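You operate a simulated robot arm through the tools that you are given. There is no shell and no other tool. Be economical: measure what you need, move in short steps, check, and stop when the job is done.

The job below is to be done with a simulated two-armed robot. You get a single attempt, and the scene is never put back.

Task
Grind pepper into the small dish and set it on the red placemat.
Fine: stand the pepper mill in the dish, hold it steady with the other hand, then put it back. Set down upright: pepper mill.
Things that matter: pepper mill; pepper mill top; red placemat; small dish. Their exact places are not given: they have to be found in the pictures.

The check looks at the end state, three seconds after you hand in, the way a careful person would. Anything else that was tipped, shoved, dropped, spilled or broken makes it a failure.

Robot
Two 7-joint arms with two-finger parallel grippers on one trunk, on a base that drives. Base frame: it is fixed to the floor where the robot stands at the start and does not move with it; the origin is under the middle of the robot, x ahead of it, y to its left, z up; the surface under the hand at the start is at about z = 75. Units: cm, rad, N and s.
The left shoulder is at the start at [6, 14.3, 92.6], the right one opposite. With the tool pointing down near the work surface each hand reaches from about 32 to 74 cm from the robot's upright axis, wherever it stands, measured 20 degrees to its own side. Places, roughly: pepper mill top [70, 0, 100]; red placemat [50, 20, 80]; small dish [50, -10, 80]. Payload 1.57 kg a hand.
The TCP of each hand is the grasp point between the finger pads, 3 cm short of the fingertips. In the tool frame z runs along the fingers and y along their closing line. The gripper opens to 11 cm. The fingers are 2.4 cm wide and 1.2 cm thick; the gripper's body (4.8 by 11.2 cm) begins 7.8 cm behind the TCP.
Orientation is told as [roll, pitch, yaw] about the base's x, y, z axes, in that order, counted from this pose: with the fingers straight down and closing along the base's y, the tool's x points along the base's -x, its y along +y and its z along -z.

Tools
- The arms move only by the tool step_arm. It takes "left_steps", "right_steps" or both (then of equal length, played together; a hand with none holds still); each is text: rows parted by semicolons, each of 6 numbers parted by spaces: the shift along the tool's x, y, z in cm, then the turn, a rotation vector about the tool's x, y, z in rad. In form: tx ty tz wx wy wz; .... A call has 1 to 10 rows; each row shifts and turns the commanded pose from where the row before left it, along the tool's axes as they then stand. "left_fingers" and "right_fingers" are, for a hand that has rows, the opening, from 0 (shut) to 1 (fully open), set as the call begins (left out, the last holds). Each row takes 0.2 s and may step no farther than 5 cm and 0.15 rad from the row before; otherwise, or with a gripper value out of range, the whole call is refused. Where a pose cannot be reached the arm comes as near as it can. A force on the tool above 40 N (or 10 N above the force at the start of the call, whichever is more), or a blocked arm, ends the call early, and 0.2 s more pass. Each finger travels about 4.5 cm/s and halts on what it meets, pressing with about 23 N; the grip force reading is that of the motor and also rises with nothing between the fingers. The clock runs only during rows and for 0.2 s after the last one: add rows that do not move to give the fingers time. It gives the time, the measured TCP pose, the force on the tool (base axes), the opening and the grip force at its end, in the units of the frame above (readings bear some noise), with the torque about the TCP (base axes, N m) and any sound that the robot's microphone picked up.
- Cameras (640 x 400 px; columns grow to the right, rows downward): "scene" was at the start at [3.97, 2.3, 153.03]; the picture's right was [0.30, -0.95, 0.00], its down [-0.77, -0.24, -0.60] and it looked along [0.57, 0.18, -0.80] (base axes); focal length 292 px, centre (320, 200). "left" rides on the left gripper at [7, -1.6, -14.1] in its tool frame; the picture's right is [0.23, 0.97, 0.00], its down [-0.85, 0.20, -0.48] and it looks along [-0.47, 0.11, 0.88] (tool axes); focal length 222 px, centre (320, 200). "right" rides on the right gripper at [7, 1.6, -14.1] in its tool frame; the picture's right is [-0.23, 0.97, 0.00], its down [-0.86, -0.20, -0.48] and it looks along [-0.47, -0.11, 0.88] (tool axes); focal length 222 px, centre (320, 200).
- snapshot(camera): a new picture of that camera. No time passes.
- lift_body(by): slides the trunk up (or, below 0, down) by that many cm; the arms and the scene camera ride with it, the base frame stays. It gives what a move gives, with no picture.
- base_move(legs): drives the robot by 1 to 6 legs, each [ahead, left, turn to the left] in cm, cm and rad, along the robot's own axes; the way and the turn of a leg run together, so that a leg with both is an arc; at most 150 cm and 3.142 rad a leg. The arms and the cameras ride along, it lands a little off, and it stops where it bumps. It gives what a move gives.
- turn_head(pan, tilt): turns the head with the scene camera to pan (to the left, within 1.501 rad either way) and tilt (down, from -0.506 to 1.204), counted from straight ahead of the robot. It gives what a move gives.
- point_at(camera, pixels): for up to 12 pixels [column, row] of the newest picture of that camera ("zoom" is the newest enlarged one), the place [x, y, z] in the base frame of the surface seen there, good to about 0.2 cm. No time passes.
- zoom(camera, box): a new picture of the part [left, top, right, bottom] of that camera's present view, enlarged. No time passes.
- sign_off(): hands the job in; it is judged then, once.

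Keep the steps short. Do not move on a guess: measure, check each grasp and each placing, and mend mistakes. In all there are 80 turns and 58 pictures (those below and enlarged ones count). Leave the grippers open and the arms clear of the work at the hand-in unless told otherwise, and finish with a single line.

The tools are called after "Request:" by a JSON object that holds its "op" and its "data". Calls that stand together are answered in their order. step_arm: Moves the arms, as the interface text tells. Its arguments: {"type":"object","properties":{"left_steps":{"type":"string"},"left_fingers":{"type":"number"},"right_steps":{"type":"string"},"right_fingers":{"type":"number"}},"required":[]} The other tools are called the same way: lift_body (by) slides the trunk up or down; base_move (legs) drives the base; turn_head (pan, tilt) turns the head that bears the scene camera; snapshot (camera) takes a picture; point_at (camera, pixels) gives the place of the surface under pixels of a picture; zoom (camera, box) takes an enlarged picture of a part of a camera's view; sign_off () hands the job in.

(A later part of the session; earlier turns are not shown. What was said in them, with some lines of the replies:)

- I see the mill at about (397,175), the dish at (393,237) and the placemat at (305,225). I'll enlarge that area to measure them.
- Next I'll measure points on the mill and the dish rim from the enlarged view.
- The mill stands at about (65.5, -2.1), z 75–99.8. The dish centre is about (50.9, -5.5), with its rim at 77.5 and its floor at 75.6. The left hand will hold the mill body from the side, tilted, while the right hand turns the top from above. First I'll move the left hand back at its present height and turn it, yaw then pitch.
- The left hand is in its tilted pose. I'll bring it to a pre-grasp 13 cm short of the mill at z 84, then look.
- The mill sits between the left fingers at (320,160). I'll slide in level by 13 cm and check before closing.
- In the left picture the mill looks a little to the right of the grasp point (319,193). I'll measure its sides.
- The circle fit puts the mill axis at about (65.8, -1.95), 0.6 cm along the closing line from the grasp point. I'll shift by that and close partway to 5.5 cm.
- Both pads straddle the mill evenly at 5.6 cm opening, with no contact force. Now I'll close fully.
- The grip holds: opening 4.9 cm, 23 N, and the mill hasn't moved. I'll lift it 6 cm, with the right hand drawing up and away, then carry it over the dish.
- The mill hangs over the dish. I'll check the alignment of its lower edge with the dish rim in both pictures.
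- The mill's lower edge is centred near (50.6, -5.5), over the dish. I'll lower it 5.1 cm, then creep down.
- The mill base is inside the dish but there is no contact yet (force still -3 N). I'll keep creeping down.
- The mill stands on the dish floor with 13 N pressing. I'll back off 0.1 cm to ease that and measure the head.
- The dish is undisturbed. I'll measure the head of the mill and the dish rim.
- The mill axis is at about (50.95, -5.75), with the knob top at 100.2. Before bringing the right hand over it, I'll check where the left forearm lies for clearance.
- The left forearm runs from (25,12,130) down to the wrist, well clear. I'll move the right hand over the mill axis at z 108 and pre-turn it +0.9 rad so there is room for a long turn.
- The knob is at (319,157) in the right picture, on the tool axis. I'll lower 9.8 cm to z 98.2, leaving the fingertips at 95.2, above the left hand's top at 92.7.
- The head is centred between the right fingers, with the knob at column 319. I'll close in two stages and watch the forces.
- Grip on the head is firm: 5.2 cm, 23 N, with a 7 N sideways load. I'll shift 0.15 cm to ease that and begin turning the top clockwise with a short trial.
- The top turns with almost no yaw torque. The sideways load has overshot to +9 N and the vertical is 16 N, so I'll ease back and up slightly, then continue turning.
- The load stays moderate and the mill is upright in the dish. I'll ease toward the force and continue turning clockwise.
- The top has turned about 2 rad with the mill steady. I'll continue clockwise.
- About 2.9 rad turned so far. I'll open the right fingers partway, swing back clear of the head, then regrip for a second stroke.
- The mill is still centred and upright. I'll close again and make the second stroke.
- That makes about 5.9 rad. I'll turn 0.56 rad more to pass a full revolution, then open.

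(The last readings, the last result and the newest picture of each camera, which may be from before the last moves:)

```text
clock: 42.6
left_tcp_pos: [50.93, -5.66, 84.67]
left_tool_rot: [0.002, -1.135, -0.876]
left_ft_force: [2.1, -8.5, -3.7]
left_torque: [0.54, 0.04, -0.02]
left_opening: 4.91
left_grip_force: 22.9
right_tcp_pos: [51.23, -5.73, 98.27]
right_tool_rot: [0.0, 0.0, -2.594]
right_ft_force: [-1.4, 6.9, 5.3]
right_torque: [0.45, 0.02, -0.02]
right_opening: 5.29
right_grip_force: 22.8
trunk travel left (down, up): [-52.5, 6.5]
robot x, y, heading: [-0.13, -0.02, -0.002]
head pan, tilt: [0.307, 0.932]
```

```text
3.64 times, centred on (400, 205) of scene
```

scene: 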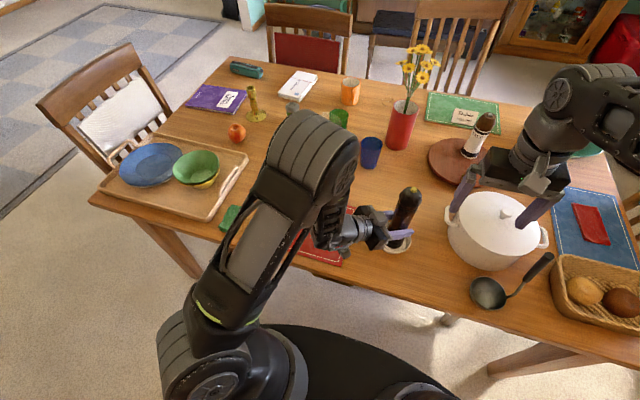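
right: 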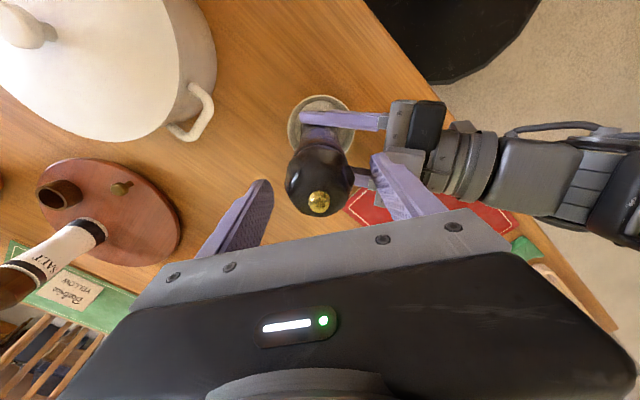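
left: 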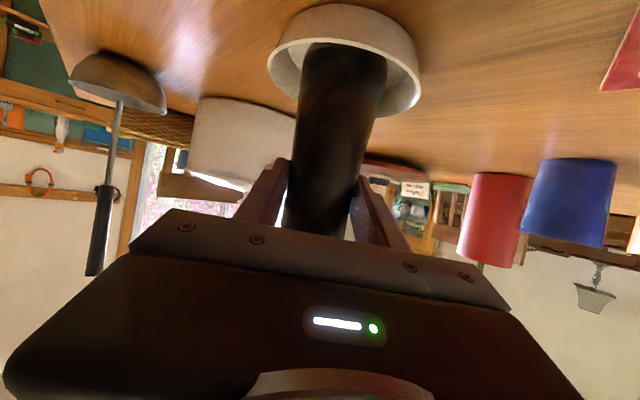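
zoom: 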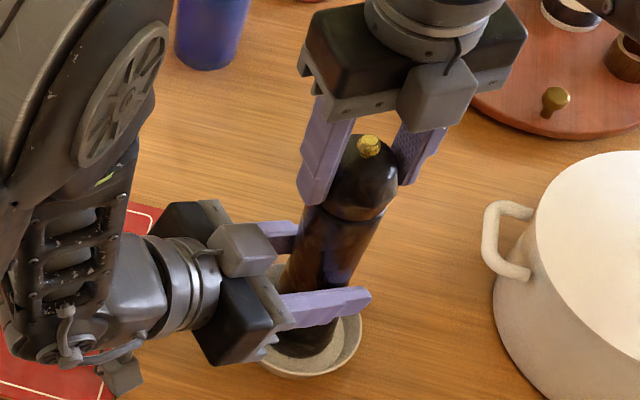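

The full turn is complete and the mill is steady. I'll open the right hand fully, rise 12 cm, then unwind its yaw up there.

Request:
{"op": "step_arm", "data": {"right_steps": "0 0 0 0 0 0; 0 0 0 0 0 0; 0 0 0 0 0 0; 0 0 0 0 0 0; 0 0 -3 0 0 0; 0 0 -4.5 0 0 0; 0 0 -4.5 0 0 0; 0 0 0 0 0 -0.144; 0 0 0 0 0 -0.144; 0 0 0 0 0 -0.144", "right_fingers": 1}}

Request:
{"op": "step_arm", "data": {"right_steps": "0 0 0 0 0 -0.144; 0 0 0 0 0 -0.144; 0 0 0 0 0 -0.144; 0 0 0 0 0 -0.144; 0 0 0 0 0 -0.144; 0 0 0 0 0 -0.144; 0 0 0 0 0 -0.144; 0 0 0 0 0 -0.144; 0 0 0 0 0 -0.144; 0 0 0 0 0 -0.144"}}

Request:
{"op": "step_arm", "data": {"right_steps": "0 0 0 0 0 -0.144; 0 0 0 0 0 -0.144; 0 0 0 0 0 -0.144; 0 0 0 0 0 -0.144; 0 0 0 0 0 -0.144; 1.85 -3.31 0 0 0 0; 1.85 -3.31 0 0 0 0; 1.85 -3.31 0 0 0 0; 1.85 -3.31 0 0 0 0; 0 0 0 0 0 0"}}

Request:
{"op": "zoom", "data": {"camera": "scene", "box": [340, 140, 460, 260]}}

```text
clock: 44.8
left_tcp_pos: [50.89, -5.64, 84.67]
left_tool_rot: [0.001, -1.134, -0.874]
left_ft_force: [-0.4, -0.3, 0.9]
left_torque: [0.11, 0.15, -0.02]
left_opening: 4.9
left_grip_force: 23.1
right_tcp_pos: [51.0, -5.85, 109.21]
right_tool_rot: [0.0, 0.0, -2.158]
right_ft_force: [1.2, 0.4, 0.3]
right_torque: [-0.03, 0.0, 0.0]
right_opening: 11.0
right_grip_force: 0.0
right hand out of reach, approached as far as the arm can: row 7
trunk travel left (down, up): [-52.5, 6.5]
robot x, y, heading: [-0.2, -0.1, 0.002]
head pan, tilt: [0.307, 0.932]
```

```text
clock: 47.0
left_tcp_pos: [50.95, -5.46, 84.68]
left_tool_rot: [0.003, -1.134, -0.874]
left_ft_force: [-0.7, -0.5, 0.0]
left_torque: [0.02, 0.08, 0.02]
left_opening: 4.91
left_grip_force: 23.1
right_tcp_pos: [51.21, -5.75, 109.16]
right_tool_rot: [0.001, 0.0, -0.717]
right_ft_force: [-0.5, -0.5, 0.5]
right_torque: [-0.01, 0.04, 0.03]
right_opening: 11.0
right_grip_force: 0.0
trunk travel left (down, up): [-52.5, 6.5]
robot x, y, heading: [-0.12, -0.09, -0.001]
head pan, tilt: [0.307, 0.932]
```

```text
clock: 49.2
left_tcp_pos: [50.98, -5.62, 84.76]
left_tool_rot: [-0.001, -1.134, -0.872]
left_ft_force: [-0.4, 0.3, 1.0]
left_torque: [0.1, 0.1, 0.03]
left_opening: 4.91
left_grip_force: 22.5
right_tcp_pos: [43.33, -19.06, 109.44]
right_tool_rot: [-0.002, 0.001, -0.001]
right_ft_force: [-0.4, 0.2, 0.0]
right_torque: [-0.02, -0.03, 0.0]
right_opening: 10.99
right_grip_force: 0.0
trunk travel left (down, up): [-52.5, 6.5]
robot x, y, heading: [-0.02, 0.3, 0.002]
head pan, tilt: [0.307, 0.932]
```

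```text
3.33 times, centred on (400, 200) of scene
```

zoom: 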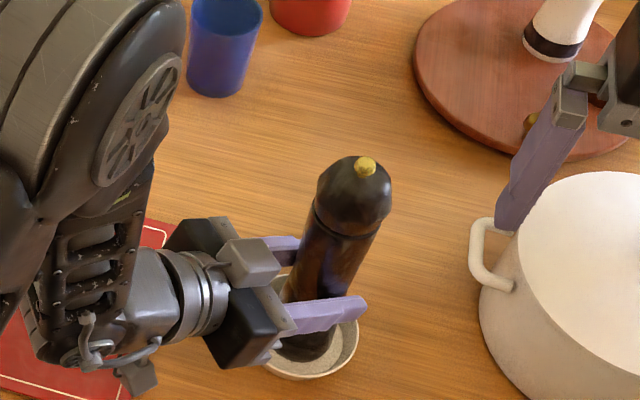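

The right hand is clear and the mill stands in the dish. I'll lift the mill straight up 6 cm and carry it back to its first place.

Request:
{"op": "step_arm", "data": {"left_steps": "-0.906 0 -0.423 0 0 0; -1.36 0 -0.634 0 0 0; -1.36 0 -0.634 0 0 0; -1.81 0 -0.845 0 0 0; 0 0 0 0 0 0"}}

Request:
{"op": "step_arm", "data": {"left_steps": "-0.468 2.305 1.004 0 0 0; -0.468 2.305 1.004 0 0 0; -0.468 2.305 1.004 0 0 0; -0.468 2.305 1.004 0 0 0; -0.468 2.305 1.004 0 0 0; -0.468 2.305 1.004 0 0 0; 0 0 0 0 0 0"}}

Request:
{"op": "snapshot", "data": {"camera": "scene"}}

```text
clock: 50.4
left_tcp_pos: [50.72, -5.47, 90.51]
left_tool_rot: [0.0, -1.132, -0.874]
left_ft_force: [0.8, 0.4, -2.9]
left_torque: [-0.01, 0.0, 0.03]
left_opening: 4.95
left_grip_force: 23.4
right_tcp_pos: [43.58, -19.03, 109.3]
right_tool_rot: [0.0, 0.0, 0.0]
right_ft_force: [0.7, 0.3, 0.0]
right_torque: [0.04, 0.0, -0.03]
right_opening: 10.98
right_grip_force: 0.0
trunk travel left (down, up): [-52.5, 6.5]
robot x, y, heading: [-0.21, -0.41, -0.001]
head pan, tilt: [0.307, 0.932]
```

```text
clock: 52.0
left_tcp_pos: [65.81, -1.82, 90.59]
left_tool_rot: [0.0, -1.133, -0.876]
left_ft_force: [-0.8, -0.1, -2.9]
left_torque: [0.02, 0.02, 0.0]
left_opening: 4.9
left_grip_force: 23.4
right_tcp_pos: [43.51, -19.15, 109.45]
right_tool_rot: [0.0, 0.001, 0.0]
right_ft_force: [-0.3, 1.3, -0.6]
right_torque: [-0.02, 0.02, 0.01]
right_opening: 11.0
right_grip_force: 0.0
trunk travel left (down, up): [-52.5, 6.5]
robot x, y, heading: [-0.01, -0.32, 0.001]
head pan, tilt: [0.307, 0.932]
```

```text
30 pictures are left
```

scene: 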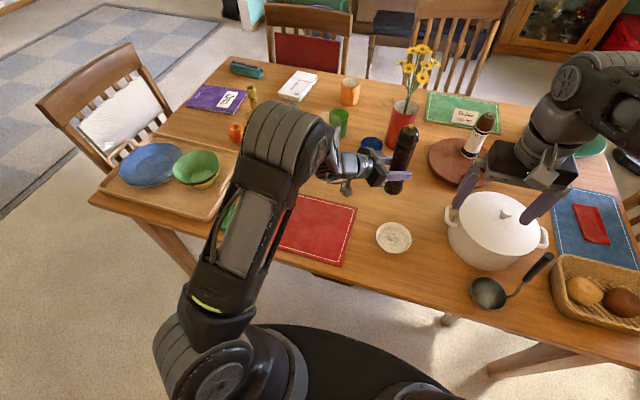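

The mill is back above its first spot and the dish is still in place. I'll lower 6 cm, then creep to contact.

Request:
{"op": "step_arm", "data": {"left_steps": "1.36 0 0.634 0 0 0; 1.36 0 0.634 0 0 0; 1.36 0 0.634 0 0 0; 1.36 0 0.634 0 0 0; 0 0 0 0 0 0"}}

Request:
{"op": "step_arm", "data": {"left_steps": "0.09 0 0.042 0 0 0; 0.09 0 0.042 0 0 0; 0 0 0 0 0 0"}}

```text
clock: 53.2
left_tcp_pos: [65.77, -1.42, 84.46]
left_tool_rot: [0.001, -1.135, -0.871]
left_ft_force: [-0.3, -0.8, -3.0]
left_torque: [0.02, 0.05, 0.0]
left_opening: 4.88
left_grip_force: 22.2
right_tcp_pos: [43.59, -19.07, 109.47]
right_tool_rot: [-0.001, 0.0, -0.001]
right_ft_force: [-0.5, 0.6, -0.3]
right_torque: [0.0, 0.0, -0.02]
right_opening: 10.99
right_grip_force: 0.0
trunk travel left (down, up): [-52.5, 6.5]
robot x, y, heading: [0.08, -0.0, -0.001]
head pan, tilt: [0.307, 0.932]
```

```text
clock: 54.0
left_tcp_pos: [65.69, -1.65, 84.43]
left_tool_rot: [0.001, -1.134, -0.874]
left_ft_force: [0.3, 0.2, -2.9]
left_torque: [0.04, 0.01, 0.01]
left_opening: 4.92
left_grip_force: 23.0
right_tcp_pos: [43.55, -18.99, 109.39]
right_tool_rot: [-0.001, -0.001, -0.001]
right_ft_force: [0.5, -0.1, 0.3]
right_torque: [0.03, -0.02, 0.01]
right_opening: 11.0
right_grip_force: 0.1
trunk travel left (down, up): [-52.5, 6.5]
robot x, y, heading: [0.09, -0.28, -0.002]
head pan, tilt: [0.307, 0.932]
```

No contact yet (-2.9 N). I'll keep creeping down.

Request:
{"op": "step_arm", "data": {"left_steps": "0.09 0 0.042 0 0 0; 0.09 0 0.042 0 0 0; 0 0 0 0 0 0"}}

Request:
{"op": "step_arm", "data": {"left_steps": "0.07 0 0.033 0 0 0; 0 0 0 0 0 0"}}

```text
clock: 54.8
left_tcp_pos: [65.77, -1.63, 84.22]
left_tool_rot: [-0.001, -1.135, -0.873]
left_ft_force: [0.2, 0.5, -3.1]
left_torque: [0.01, 0.0, 0.01]
left_opening: 4.91
left_grip_force: 23.0
right_tcp_pos: [43.47, -19.07, 109.44]
right_tool_rot: [-0.001, 0.0, 0.0]
right_ft_force: [-0.7, -0.1, -0.5]
right_torque: [0.01, 0.03, -0.03]
right_opening: 11.01
right_grip_force: 0.1
trunk travel left (down, up): [-52.5, 6.5]
robot x, y, heading: [-0.13, 0.41, 0.001]
head pan, tilt: [0.307, 0.932]
```

```text
clock: 55.4
left_tcp_pos: [65.73, -1.71, 84.12]
left_tool_rot: [0.002, -1.136, -0.875]
left_ft_force: [-0.5, 0.9, 2.3]
left_torque: [0.2, 0.12, 0.04]
left_opening: 4.89
left_grip_force: 23.2
right_tcp_pos: [43.47, -19.09, 109.47]
right_tool_rot: [0.001, 0.0, -0.001]
right_ft_force: [0.8, -0.1, -0.6]
right_torque: [0.0, 0.0, 0.02]
right_opening: 11.0
right_grip_force: 0.0
trunk travel left (down, up): [-52.5, 6.5]
robot x, y, heading: [-0.14, 0.09, 0.001]
head pan, tilt: [0.307, 0.932]
```

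The mill touches the table (force rose to +2.3 N). I'll settle 0.03 cm more and open the left hand.

Request:
{"op": "step_arm", "data": {"left_steps": "0.03 0 0.014 0 0 0; 0 0 0 0 0 0"}}

Request:
{"op": "step_arm", "data": {"left_steps": "0 0 0 0 0 0; 0 0 0 0 0 0; 0 0 0 0 0 0; 0 0 0 0 0 0; 0 0 0 0 0 0; 0 0 0 0 0 0; 0 0 0 0 0 0", "left_fingers": 1}}

Request:
{"op": "snapshot", "data": {"camera": "left"}}

Request:
{"op": "zoom", "data": {"camera": "scene", "box": [320, 110, 460, 260]}}

```text
clock: 56.0
left_tcp_pos: [65.76, -1.78, 84.24]
left_tool_rot: [0.001, -1.137, -0.874]
left_ft_force: [-1.9, 2.4, 5.2]
left_torque: [0.39, 0.31, 0.05]
left_opening: 4.88
left_grip_force: 22.7
right_tcp_pos: [43.62, -18.95, 109.47]
right_tool_rot: [-0.001, 0.0, 0.0]
right_ft_force: [-0.4, -0.3, -0.9]
right_torque: [-0.03, -0.01, 0.01]
right_opening: 11.0
right_grip_force: 0.1
trunk travel left (down, up): [-52.5, 6.5]
robot x, y, heading: [0.16, 0.46, -0.002]
head pan, tilt: [0.307, 0.932]
```

```text
clock: 57.6
left_tcp_pos: [65.8, -1.82, 84.12]
left_tool_rot: [0.0, -1.134, -0.875]
left_ft_force: [-0.6, -0.1, -0.1]
left_torque: [-0.01, -0.02, -0.04]
left_opening: 10.99
left_grip_force: 0.1
right_tcp_pos: [43.5, -18.96, 109.47]
right_tool_rot: [0.0, 0.0, -0.002]
right_ft_force: [0.7, 0.6, -0.5]
right_torque: [-0.02, 0.01, -0.02]
right_opening: 10.99
right_grip_force: 0.1
trunk travel left (down, up): [-52.5, 6.5]
robot x, y, heading: [-0.1, -0.16, -0.001]
head pan, tilt: [0.307, 0.932]
```

```text
29 pictures are left
```

left: 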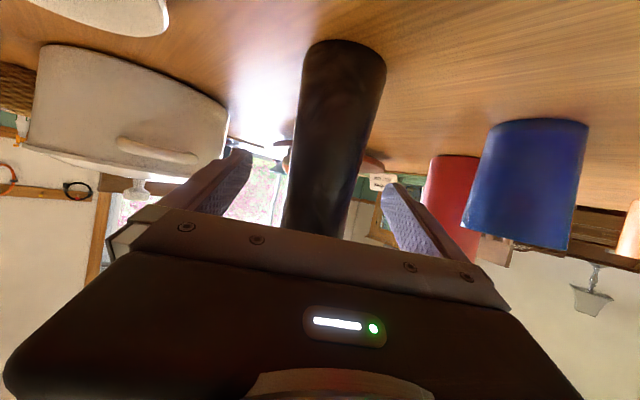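

```text
2.67 times, centred on (390, 185) of scene
```

zoom: 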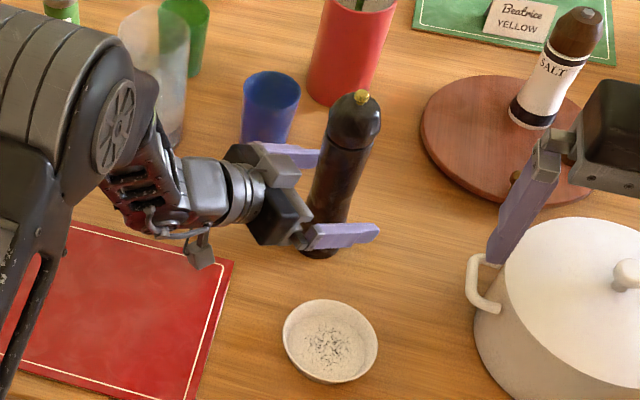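

Pepper is visible in the dish, and the mill stands upright at its first place, free of the fingers. I'll back the left hand straight out 14 cm and then raise it.

Request:
{"op": "step_arm", "data": {"left_steps": "1.18 0 -2.54 0 0 0; 1.18 0 -2.54 0 0 0; 1.18 0 -2.54 0 0 0; 1.18 0 -2.54 0 0 0; 1.18 0 -2.54 0 0 0; -3.62 0 -1.69 0 0 0; -3.62 0 -1.69 0 0 0; -3.62 0 -1.69 0 0 0; -3.62 0 -1.69 0 0 0; 0 0 0 0 0 0"}}

Request:
{"op": "step_arm", "data": {"left_steps": "0 0 0 0 0.1418 0; 0 0 0 0 0.1418 0; 0 0 0 0 0.1418 0; 0 0 0 0 0.1418 0; 0 0 0 0 0.1418 0; 0 0 0 0 0.1418 0; 0 0 0 0 0.1418 0; 0 0 0 0 0.1418 0; 0 0 0 0 0 0"}}

Request:
{"op": "step_arm", "data": {"left_steps": "0 0 0 0 0 -0.1455; 0 0 0 0 0 -0.1455; 0 0 0 0 0 -0.1455; 0 0 0 0 0 -0.1455; 0 0 0 0 0 -0.1455; 0 0 0 0 0 -0.1455; 0 0 0 0 0 0"}}

Request:
{"op": "snapshot", "data": {"camera": "scene"}}

```text
clock: 59.8
left_tcp_pos: [56.77, 8.81, 100.47]
left_tool_rot: [-0.002, -1.133, -0.872]
left_ft_force: [1.4, 0.1, 0.1]
left_torque: [0.0, 0.0, -0.05]
left_opening: 11.0
left_grip_force: 0.1
right_tcp_pos: [43.48, -19.05, 109.35]
right_tool_rot: [-0.001, -0.001, -0.001]
right_ft_force: [0.1, 0.2, -0.6]
right_torque: [-0.01, -0.01, 0.02]
right_opening: 11.01
right_grip_force: 0.1
trunk travel left (down, up): [-52.5, 6.5]
robot x, y, heading: [-0.08, -0.25, -0.001]
head pan, tilt: [0.307, 0.932]
```

```text
clock: 61.8
left_tcp_pos: [56.72, 8.91, 100.19]
left_tool_rot: [0.0, 0.002, -0.872]
left_ft_force: [-0.6, 0.4, 0.0]
left_torque: [0.0, 0.01, -0.03]
left_opening: 11.01
left_grip_force: 0.0
right_tcp_pos: [43.47, -19.01, 109.46]
right_tool_rot: [-0.001, 0.0, -0.002]
right_ft_force: [0.2, -0.9, -0.1]
right_torque: [-0.01, 0.0, 0.02]
right_opening: 10.99
right_grip_force: 0.0
trunk travel left (down, up): [-52.5, 6.5]
robot x, y, heading: [0.31, -0.5, 0.004]
head pan, tilt: [0.307, 0.932]
```

```text
clock: 63.4
left_tcp_pos: [56.78, 8.91, 100.1]
left_tool_rot: [0.0, -0.001, 0.001]
left_ft_force: [0.6, -0.3, 0.3]
left_torque: [-0.03, 0.02, 0.01]
left_opening: 11.0
left_grip_force: 0.0
right_tcp_pos: [43.49, -18.95, 109.46]
right_tool_rot: [-0.001, 0.0, -0.001]
right_ft_force: [0.6, -0.5, 0.1]
right_torque: [0.0, 0.05, 0.0]
right_opening: 11.03
right_grip_force: 0.1
trunk travel left (down, up): [-52.5, 6.5]
robot x, y, heading: [-0.14, 0.2, -0.001]
head pan, tilt: [0.307, 0.932]
```

```text
27 pictures are left
```

scene: 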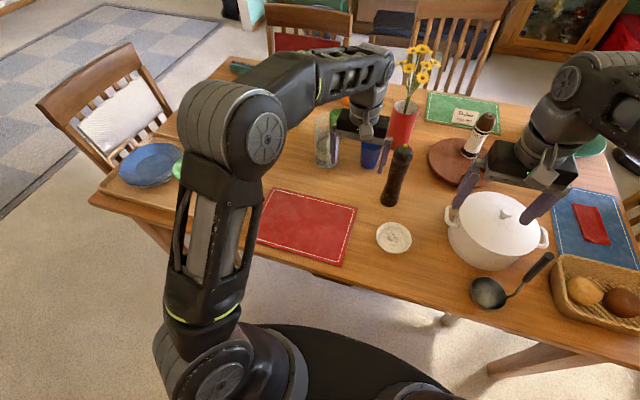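

The mill stands upright. I'll enlarge the dish and measure its rim accurately for a straddling grasp.

Request:
{"op": "zoom", "data": {"camera": "scene", "box": [368, 213, 420, 263]}}

```text
8.00 times, centred on (394, 238) of scene
```

zoom: 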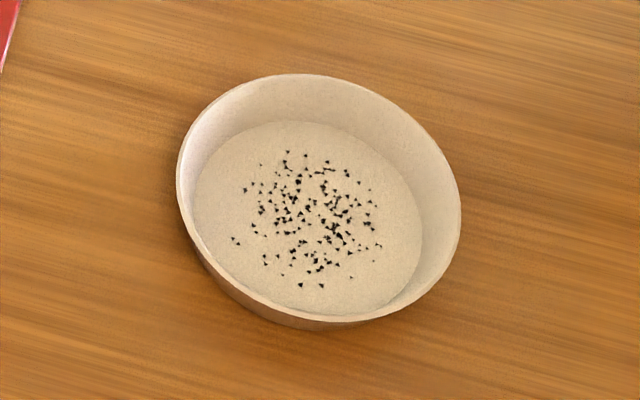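

Request:
{"op": "point_at", "data": {"camera": "zoom", "pixels": [[180, 180], [458, 215], [310, 77], [325, 319], [200, 125], [430, 135], [420, 285], [215, 265], [300, 205], [285, 322], [390, 98], [240, 90]]}}

```text
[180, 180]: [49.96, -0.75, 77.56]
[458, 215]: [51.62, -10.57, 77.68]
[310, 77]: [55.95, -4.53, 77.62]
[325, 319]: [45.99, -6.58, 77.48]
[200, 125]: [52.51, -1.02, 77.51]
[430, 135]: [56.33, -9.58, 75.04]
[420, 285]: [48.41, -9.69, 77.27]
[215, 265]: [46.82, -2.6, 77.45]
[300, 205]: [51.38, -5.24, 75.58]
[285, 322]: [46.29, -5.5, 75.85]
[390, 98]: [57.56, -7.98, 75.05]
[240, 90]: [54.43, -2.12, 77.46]
```

The dish centre is (50.88, -5.6) with radius 5.03. I'll move the left hand over it, first along -x and then -y, and lower to z 84.

Request:
{"op": "step_arm", "data": {"left_steps": "2.95 0 0 0 0 0; 2.95 0 0 0 0 0; 0 -3.63 0 0 0 0; 0 -3.63 0 0 0 0; 0 -3.63 0 0 0 0; 0 -3.62 0 0 0 0; 0 0 4 0 0 0; 0 0 4 0 0 0; 0 0 4 0 0 0; 0 0 4 0 0 0", "left_fingers": 1}}

Request:
{"op": "snapshot", "data": {"camera": "left"}}

Request:
{"op": "snapshot", "data": {"camera": "scene"}}

```text
clock: 65.6
left_tcp_pos: [50.85, -5.41, 84.29]
left_tool_rot: [0.0, 0.001, 0.0]
left_ft_force: [-0.4, -0.2, -0.4]
left_torque: [0.0, 0.0, 0.0]
left_opening: 11.01
left_grip_force: 0.1
right_tcp_pos: [43.6, -19.07, 109.38]
right_tool_rot: [0.001, 0.0, 0.001]
right_ft_force: [0.1, 0.4, -0.4]
right_torque: [-0.02, 0.0, -0.02]
right_opening: 11.01
right_grip_force: 0.2
trunk travel left (down, up): [-52.5, 6.5]
robot x, y, heading: [0.25, 0.27, -0.002]
head pan, tilt: [0.307, 0.932]
```

```text
25 pictures are left
```

left: 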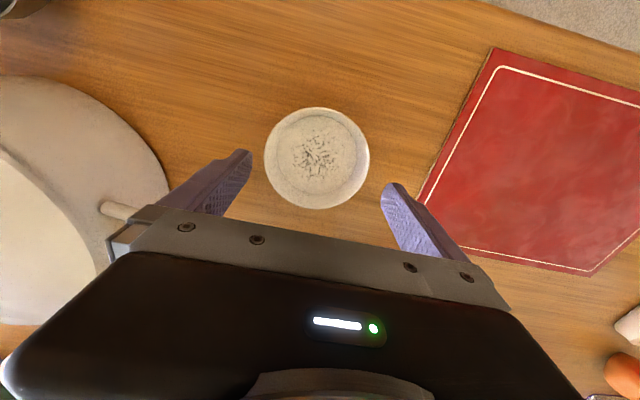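

```text
24 pictures are left
```

scene: 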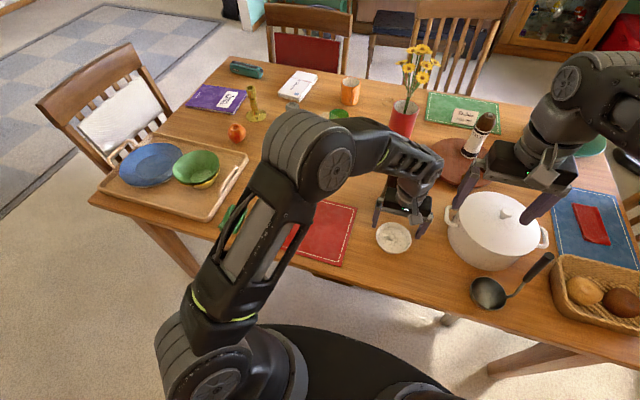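

The dish's left and right edges are at columns 264 and 369, so its centre is about 0.22 cm to -y of the tool axis. I'll shift and lower until the tips are just above the rim, then re-check.

Request:
{"op": "step_arm", "data": {"left_steps": "0 -0.22 0 0 0 0; 0 0 1.5 0 0 0; 0 0 1.4 0 0 0; 0 0 0 0 0 0; 0 0 0 0 0 0"}}

Request:
{"op": "snapshot", "data": {"camera": "left"}}

Request:
{"op": "zoom", "data": {"camera": "scene", "box": [350, 190, 450, 260]}}

```text
clock: 66.8
left_tcp_pos: [50.87, -5.75, 81.23]
left_tool_rot: [-0.001, -0.001, -0.002]
left_ft_force: [0.2, 0.0, 0.0]
left_torque: [0.0, 0.02, 0.0]
left_opening: 11.0
left_grip_force: 0.0
right_tcp_pos: [43.49, -19.1, 109.47]
right_tool_rot: [0.001, 0.0, 0.0]
right_ft_force: [0.1, 0.1, 0.8]
right_torque: [-0.01, 0.0, 0.0]
right_opening: 11.01
right_grip_force: 0.2
trunk travel left (down, up): [-52.5, 6.5]
robot x, y, heading: [0.11, 0.0, 0.003]
head pan, tilt: [0.307, 0.932]
```

```text
23 pictures are left
```

left: 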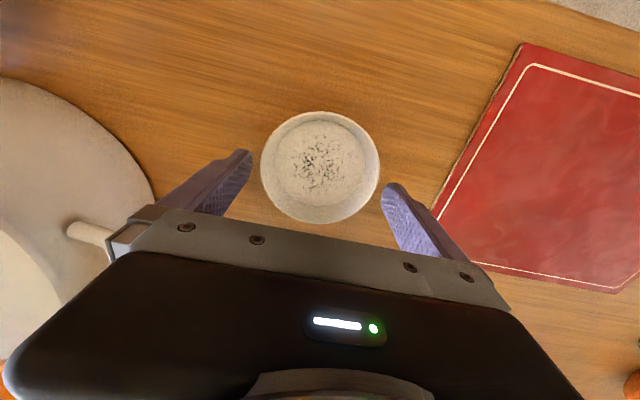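

```text
5.71 times, centred on (400, 225) of scene
```

zoom: 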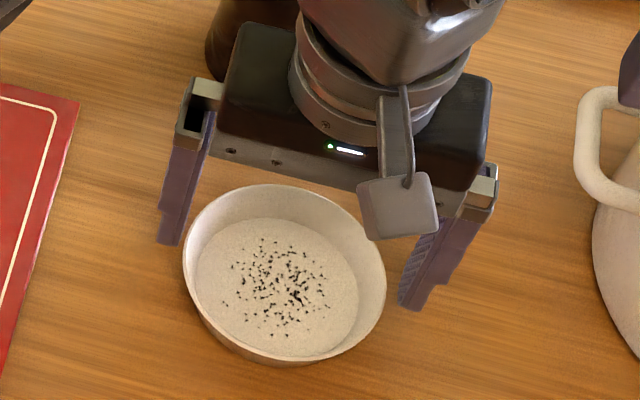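

The predicted rim rows (113–221) match what I see (111–223), and columns 260–379 are centred. I'll descend 1.2 cm so the tips pass the rim, then check the force.

Request:
{"op": "step_arm", "data": {"left_steps": "0 0 0.4 0 0 0; 0 0 0.4 0 0 0; 0 0 0.4 0 0 0; 0 0 0 0 0 0"}}

Request:
{"op": "zoom", "data": {"camera": "scene", "box": [350, 190, 450, 260]}}

```text
clock: 67.8
left_tcp_pos: [50.84, -5.69, 79.99]
left_tool_rot: [-0.001, -0.001, 0.003]
left_ft_force: [-0.2, -0.2, 0.2]
left_torque: [-0.02, 0.02, 0.04]
left_opening: 11.0
left_grip_force: 0.0
right_tcp_pos: [43.5, -18.98, 109.38]
right_tool_rot: [-0.001, -0.001, 0.001]
right_ft_force: [-0.8, 0.8, -0.1]
right_torque: [0.01, 0.01, -0.04]
right_opening: 11.03
right_grip_force: 0.0
trunk travel left (down, up): [-52.5, 6.5]
robot x, y, heading: [-0.29, -0.22, -0.003]
head pan, tilt: [0.307, 0.932]
```

```text
5.71 times, centred on (400, 225) of scene
```

zoom: 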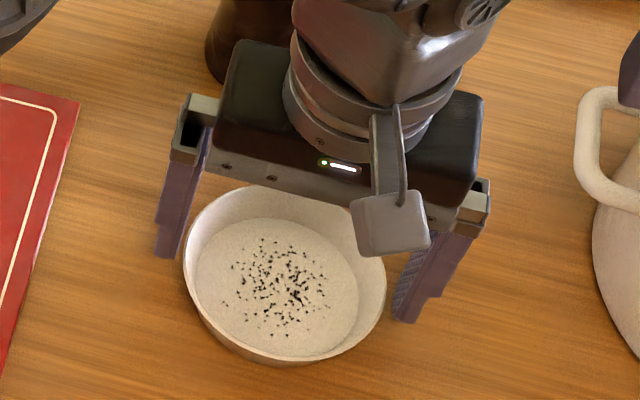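

The tips are beside the rim with no force. I'll lower 1.3 cm more and close.

Request:
{"op": "step_arm", "data": {"left_steps": "0 0 0.4 0 0 0; 0 0 0.4 0 0 0; 0 0 0.4 0 0 0; 0 0 0 0 0 0"}}

Request:
{"op": "step_arm", "data": {"left_steps": "0 0 0 0 0 0; 0 0 0 0 0 0; 0 0 0 0 0 0", "left_fingers": 0.85}}

Request:
{"op": "snapshot", "data": {"camera": "left"}}

```text
clock: 68.8
left_tcp_pos: [50.92, -5.8, 78.79]
left_tool_rot: [0.001, 0.001, 0.0]
left_ft_force: [-0.3, -0.9, -0.1]
left_torque: [0.0, -0.04, -0.01]
left_opening: 11.01
left_grip_force: 0.0
right_tcp_pos: [43.41, -18.88, 109.42]
right_tool_rot: [0.0, -0.001, -0.001]
right_ft_force: [0.4, 0.2, -0.6]
right_torque: [0.01, 0.03, -0.03]
right_opening: 10.96
right_grip_force: 0.0
trunk travel left (down, up): [-52.5, 6.5]
robot x, y, heading: [-0.09, -0.23, -0.002]
head pan, tilt: [0.307, 0.932]
```

```text
clock: 69.6
left_tcp_pos: [50.88, -5.78, 78.68]
left_tool_rot: [0.0, 0.001, 0.0]
left_ft_force: [0.3, 1.1, 0.3]
left_torque: [0.05, 0.02, -0.03]
left_opening: 10.25
left_grip_force: 22.8
right_tcp_pos: [43.54, -19.13, 109.55]
right_tool_rot: [0.0, 0.001, 0.001]
right_ft_force: [0.2, -0.2, 0.9]
right_torque: [0.01, 0.02, -0.05]
right_opening: 11.0
right_grip_force: 0.1
trunk travel left (down, up): [-52.5, 6.5]
robot x, y, heading: [-0.12, -0.29, -0.001]
head pan, tilt: [0.307, 0.932]
```

```text
20 pictures are left
```

left: 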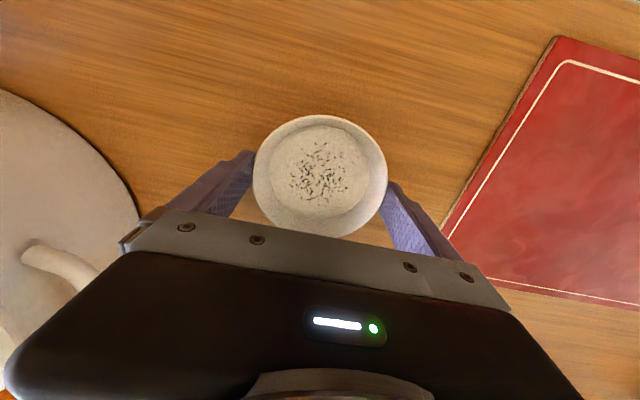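

The dish is gripped evenly at 10.25 cm and 23 N. I'll lift it gently and check that it's level.

Request:
{"op": "step_arm", "data": {"left_steps": "0 0 -0.5 0 0 0; 0 0 -0.5 0 0 0; 0 0 -1 0 0 0; 0 0 -1 0 0 0; 0 0 0 0 0 0", "left_fingers": 0.8}}

Request:
{"op": "zoom", "data": {"camera": "scene", "box": [350, 190, 450, 260]}}

```text
clock: 70.8
left_tcp_pos: [50.91, -5.66, 81.89]
left_tool_rot: [0.001, 0.001, 0.0]
left_ft_force: [-0.6, 0.1, -1.9]
left_torque: [-0.04, -0.03, 0.03]
left_opening: 10.28
left_grip_force: 22.6
right_tcp_pos: [43.71, -19.08, 109.37]
right_tool_rot: [0.001, 0.0, 0.0]
right_ft_force: [1.3, 0.1, -0.1]
right_torque: [-0.01, 0.01, -0.01]
right_opening: 11.0
right_grip_force: 0.1
trunk travel left (down, up): [-52.5, 6.5]
robot x, y, heading: [-0.04, -0.4, -0.002]
head pan, tilt: [0.307, 0.932]
```

```text
5.71 times, centred on (400, 225) of scene
```

zoom: 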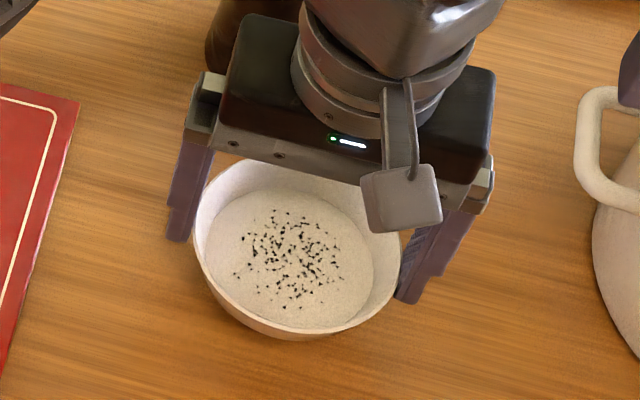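

The dish hangs level. I'll carry it slowly to the middle of the placemat at about (48.9, 20.8).

Request:
{"op": "step_arm", "data": {"left_steps": "0 0.6 -0.5 0 0 0; 0.2 1.2 -0.5 0 0 0; 0.2 1.8 0 0 0 0; 0.2 2 0 0 0 0; 0.2 2 0 0 0 0; 0.2 2 0 0 0 0; 0.2 2 0 0 0 0; 0.2 2 0 0 0 0; 0.2 2 0 0 0 0; 0.2 2 0 0 0 0"}}

Request:
{"op": "step_arm", "data": {"left_steps": "0.1 2 0 0 0 0; 0.1 2 0 0 0 0; 0 2 0 0 0 0; 0 1.5 0 0 0 0; 0 1 0 0 0 0; 0 0.4 0 0 0 0; 0 0 0 0 0 0"}}

Request:
{"op": "snapshot", "data": {"camera": "scene"}}

```text
clock: 73.0
left_tcp_pos: [49.09, 11.88, 82.64]
left_tool_rot: [0.0, 0.0, 0.001]
left_ft_force: [0.8, -0.3, 0.2]
left_torque: [0.02, 0.02, -0.01]
left_opening: 10.26
left_grip_force: 22.9
right_tcp_pos: [43.36, -19.02, 109.48]
right_tool_rot: [0.0, -0.001, 0.0]
right_ft_force: [0.7, 0.8, 0.3]
right_torque: [0.01, 0.0, -0.02]
right_opening: 11.0
right_grip_force: 0.1
trunk travel left (down, up): [-52.5, 6.5]
robot x, y, heading: [-0.21, 0.02, 0.006]
head pan, tilt: [0.307, 0.932]
```

```text
clock: 74.6
left_tcp_pos: [48.9, 20.79, 82.75]
left_tool_rot: [0.0, 0.002, 0.003]
left_ft_force: [-0.6, 0.5, -0.8]
left_torque: [0.02, -0.02, 0.0]
left_opening: 10.23
left_grip_force: 23.5
right_tcp_pos: [43.48, -19.04, 109.4]
right_tool_rot: [0.0, -0.001, 0.001]
right_ft_force: [-0.4, 0.9, -1.2]
right_torque: [0.02, -0.01, 0.0]
right_opening: 10.97
right_grip_force: 0.0
trunk travel left (down, up): [-52.5, 6.5]
robot x, y, heading: [0.08, 0.25, -0.0]
head pan, tilt: [0.307, 0.932]
```

```text
18 pictures are left
```

scene: 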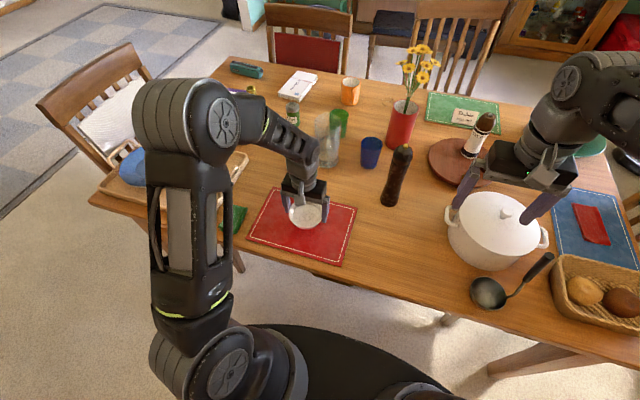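

The dish is over the middle of the mat. I'll lower 3.1 cm, then creep to contact.

Request:
{"op": "step_arm", "data": {"left_steps": "0 0 0.8 0 0 0; 0 0 1 0 0 0; 0 0 0.8 0 0 0; 0 0 0.5 0 0 0; 0 0 0 0 0 0"}}

Request:
{"op": "step_arm", "data": {"left_steps": "0 0 0.1 0 0 0; 0 0 0.1 0 0 0; 0 0 0.1 0 0 0; 0 0 0 0 0 0"}}

```text
clock: 75.8
left_tcp_pos: [48.86, 20.83, 79.85]
left_tool_rot: [0.001, -0.001, 0.001]
left_ft_force: [0.2, -0.2, -0.4]
left_torque: [0.0, 0.03, 0.0]
left_opening: 10.22
left_grip_force: 23.1
right_tcp_pos: [43.47, -18.94, 109.41]
right_tool_rot: [0.0, 0.0, 0.0]
right_ft_force: [0.0, -0.7, -0.8]
right_torque: [-0.01, -0.06, 0.0]
right_opening: 10.99
right_grip_force: 0.2
trunk travel left (down, up): [-52.5, 6.5]
robot x, y, heading: [0.02, -0.42, 0.004]
head pan, tilt: [0.307, 0.932]
```

```text
clock: 76.8
left_tcp_pos: [48.9, 20.73, 79.52]
left_tool_rot: [0.0, 0.0, 0.0]
left_ft_force: [-1.3, -0.4, -0.9]
left_torque: [0.0, 0.01, 0.0]
left_opening: 10.23
left_grip_force: 22.9
right_tcp_pos: [43.34, -19.04, 109.52]
right_tool_rot: [0.001, 0.002, 0.0]
right_ft_force: [0.1, 0.6, -0.9]
right_torque: [0.02, -0.03, -0.01]
right_opening: 11.0
right_grip_force: 0.1
trunk travel left (down, up): [-52.5, 6.5]
robot x, y, heading: [0.1, 0.35, -0.001]
head pan, tilt: [0.307, 0.932]
```

No contact yet. I'll keep creeping down.

Request:
{"op": "step_arm", "data": {"left_steps": "0 0 0.1 0 0 0; 0 0 0.1 0 0 0; 0 0 0 0 0 0"}}

Request:
{"op": "step_arm", "data": {"left_steps": "0 0 0.08 0 0 0; 0 0 0 0 0 0"}}

```text
clock: 77.6
left_tcp_pos: [48.97, 20.76, 79.44]
left_tool_rot: [0.002, -0.001, -0.002]
left_ft_force: [-2.1, 0.3, 11.1]
left_torque: [0.09, 0.25, 0.0]
left_opening: 10.25
left_grip_force: 22.8
right_tcp_pos: [43.48, -18.96, 109.51]
right_tool_rot: [-0.001, -0.002, 0.001]
right_ft_force: [0.6, 0.4, 0.0]
right_torque: [0.0, 0.01, 0.03]
right_opening: 11.01
right_grip_force: 0.0
trunk travel left (down, up): [-52.5, 6.5]
robot x, y, heading: [-0.19, -0.13, -0.002]
head pan, tilt: [0.307, 0.932]
```

```text
clock: 78.2
left_tcp_pos: [49.04, 20.7, 79.34]
left_tool_rot: [-0.001, -0.003, 0.0]
left_ft_force: [-2.2, -0.2, 18.1]
left_torque: [-0.01, 0.09, -0.07]
left_opening: 10.23
left_grip_force: 23.4
right_tcp_pos: [43.35, -19.08, 109.56]
right_tool_rot: [0.001, -0.001, 0.0]
right_ft_force: [0.2, -0.1, 0.0]
right_torque: [0.02, 0.0, -0.01]
right_opening: 11.0
right_grip_force: 0.1
trunk travel left (down, up): [-52.5, 6.5]
robot x, y, heading: [-0.48, -0.43, -0.0]
head pan, tilt: [0.307, 0.932]
```

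It has contact at 18 N. I'll ease up 0.1 cm, then open fully and check clearance.

Request:
{"op": "step_arm", "data": {"left_steps": "0 0 -0.1 0 0 0; 0 0 0 0 0 0"}}

Request:
{"op": "step_arm", "data": {"left_steps": "0 0 0 0 0 0; 0 0 0 0 0 0; 0 0 0 0 0 0; 0 0 0 0 0 0", "left_fingers": 1}}

Request:
{"op": "snapshot", "data": {"camera": "left"}}

```text
clock: 78.8
left_tcp_pos: [49.04, 20.75, 79.33]
left_tool_rot: [0.002, -0.003, 0.0]
left_ft_force: [-0.7, -0.1, 13.4]
left_torque: [-0.03, -0.19, -0.04]
left_opening: 10.25
left_grip_force: 22.7
right_tcp_pos: [43.3, -19.14, 109.4]
right_tool_rot: [0.0, -0.002, 0.0]
right_ft_force: [-0.3, 0.4, 0.3]
right_torque: [0.03, -0.01, -0.03]
right_opening: 10.99
right_grip_force: 0.0
trunk travel left (down, up): [-52.5, 6.5]
robot x, y, heading: [0.06, 0.01, 0.002]
head pan, tilt: [0.307, 0.932]
```

```text
clock: 79.8
left_tcp_pos: [48.96, 20.81, 79.18]
left_tool_rot: [0.001, 0.0, 0.0]
left_ft_force: [-0.6, 0.2, -0.2]
left_torque: [-0.01, 0.05, -0.01]
left_opening: 10.99
left_grip_force: 0.0
right_tcp_pos: [43.59, -19.04, 109.41]
right_tool_rot: [0.001, -0.001, 0.0]
right_ft_force: [-0.2, -0.1, -0.2]
right_torque: [-0.01, 0.0, 0.0]
right_opening: 11.01
right_grip_force: 0.1
trunk travel left (down, up): [-52.5, 6.5]
robot x, y, heading: [-0.15, 0.36, 0.005]
head pan, tilt: [0.307, 0.932]
```

```text
17 pictures are left
```

left: 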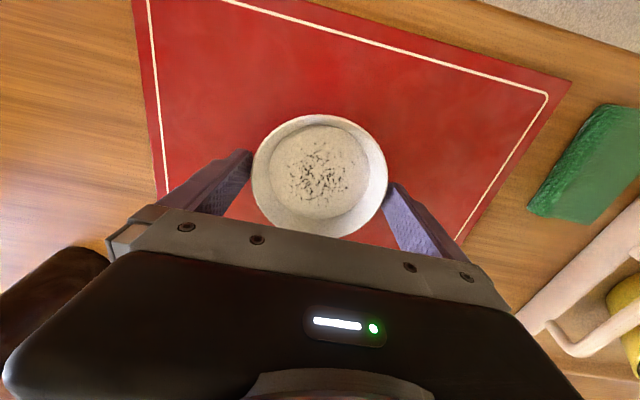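

The fingers are clear on both sides and the dish rests on the mat. I'll rise straight up, then shift left away from the work.

Request:
{"op": "step_arm", "data": {"left_steps": "0 0 -0.5 0 0 0; 0 0 -1 0 0 0; 0 0 -3 0 0 0; 0 0 -4.5 0 0 0; 0 0 -4.5 0 0 0; 0 0 -4.5 0 0 0; 0 0 -4.5 0 0 0; 0 4 0 0 0 0; 0 4 0 0 0 0; 0 0 0 0 0 0"}}

Request:
{"op": "snapshot", "data": {"camera": "scene"}}

Request:
{"op": "zoom", "data": {"camera": "scene", "box": [240, 130, 440, 280]}}

```text
clock: 82.0
left_tcp_pos: [49.02, 28.8, 101.76]
left_tool_rot: [0.0, -0.001, 0.0]
left_ft_force: [0.1, -0.3, 0.7]
left_torque: [0.04, -0.02, 0.02]
left_opening: 11.01
left_grip_force: 0.0
right_tcp_pos: [43.49, -19.05, 109.44]
right_tool_rot: [-0.001, -0.002, -0.001]
right_ft_force: [0.1, 0.4, 0.9]
right_torque: [-0.02, 0.02, 0.01]
right_opening: 10.99
right_grip_force: 0.0
trunk travel left (down, up): [-52.5, 6.5]
robot x, y, heading: [0.05, 0.17, 0.0]
head pan, tilt: [0.307, 0.932]
```

```text
16 pictures are left
```

scene: 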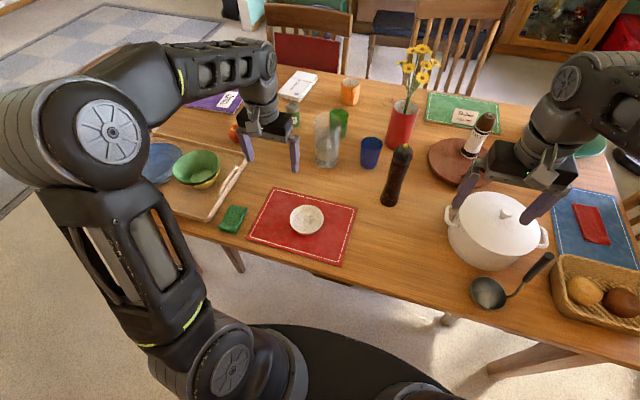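

```text
2.67 times, centred on (340, 205) of scene
```

zoom: 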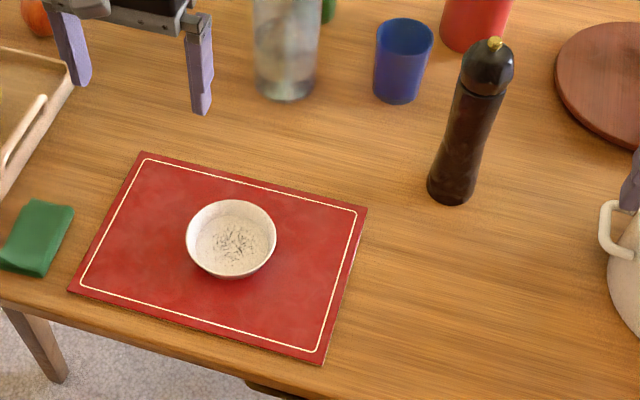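

The dish with pepper is in the middle of the placemat, the mill is upright at its first place, and nothing else has moved. Both grippers are open and clear, so I'll hand in.

Request:
{"op": "sign_off", "data": {}}

```text
The job is handed in.
```

Pepper is ground into the small dish, which now sits on the red placemat, and the pepper mill is back upright in its original place.
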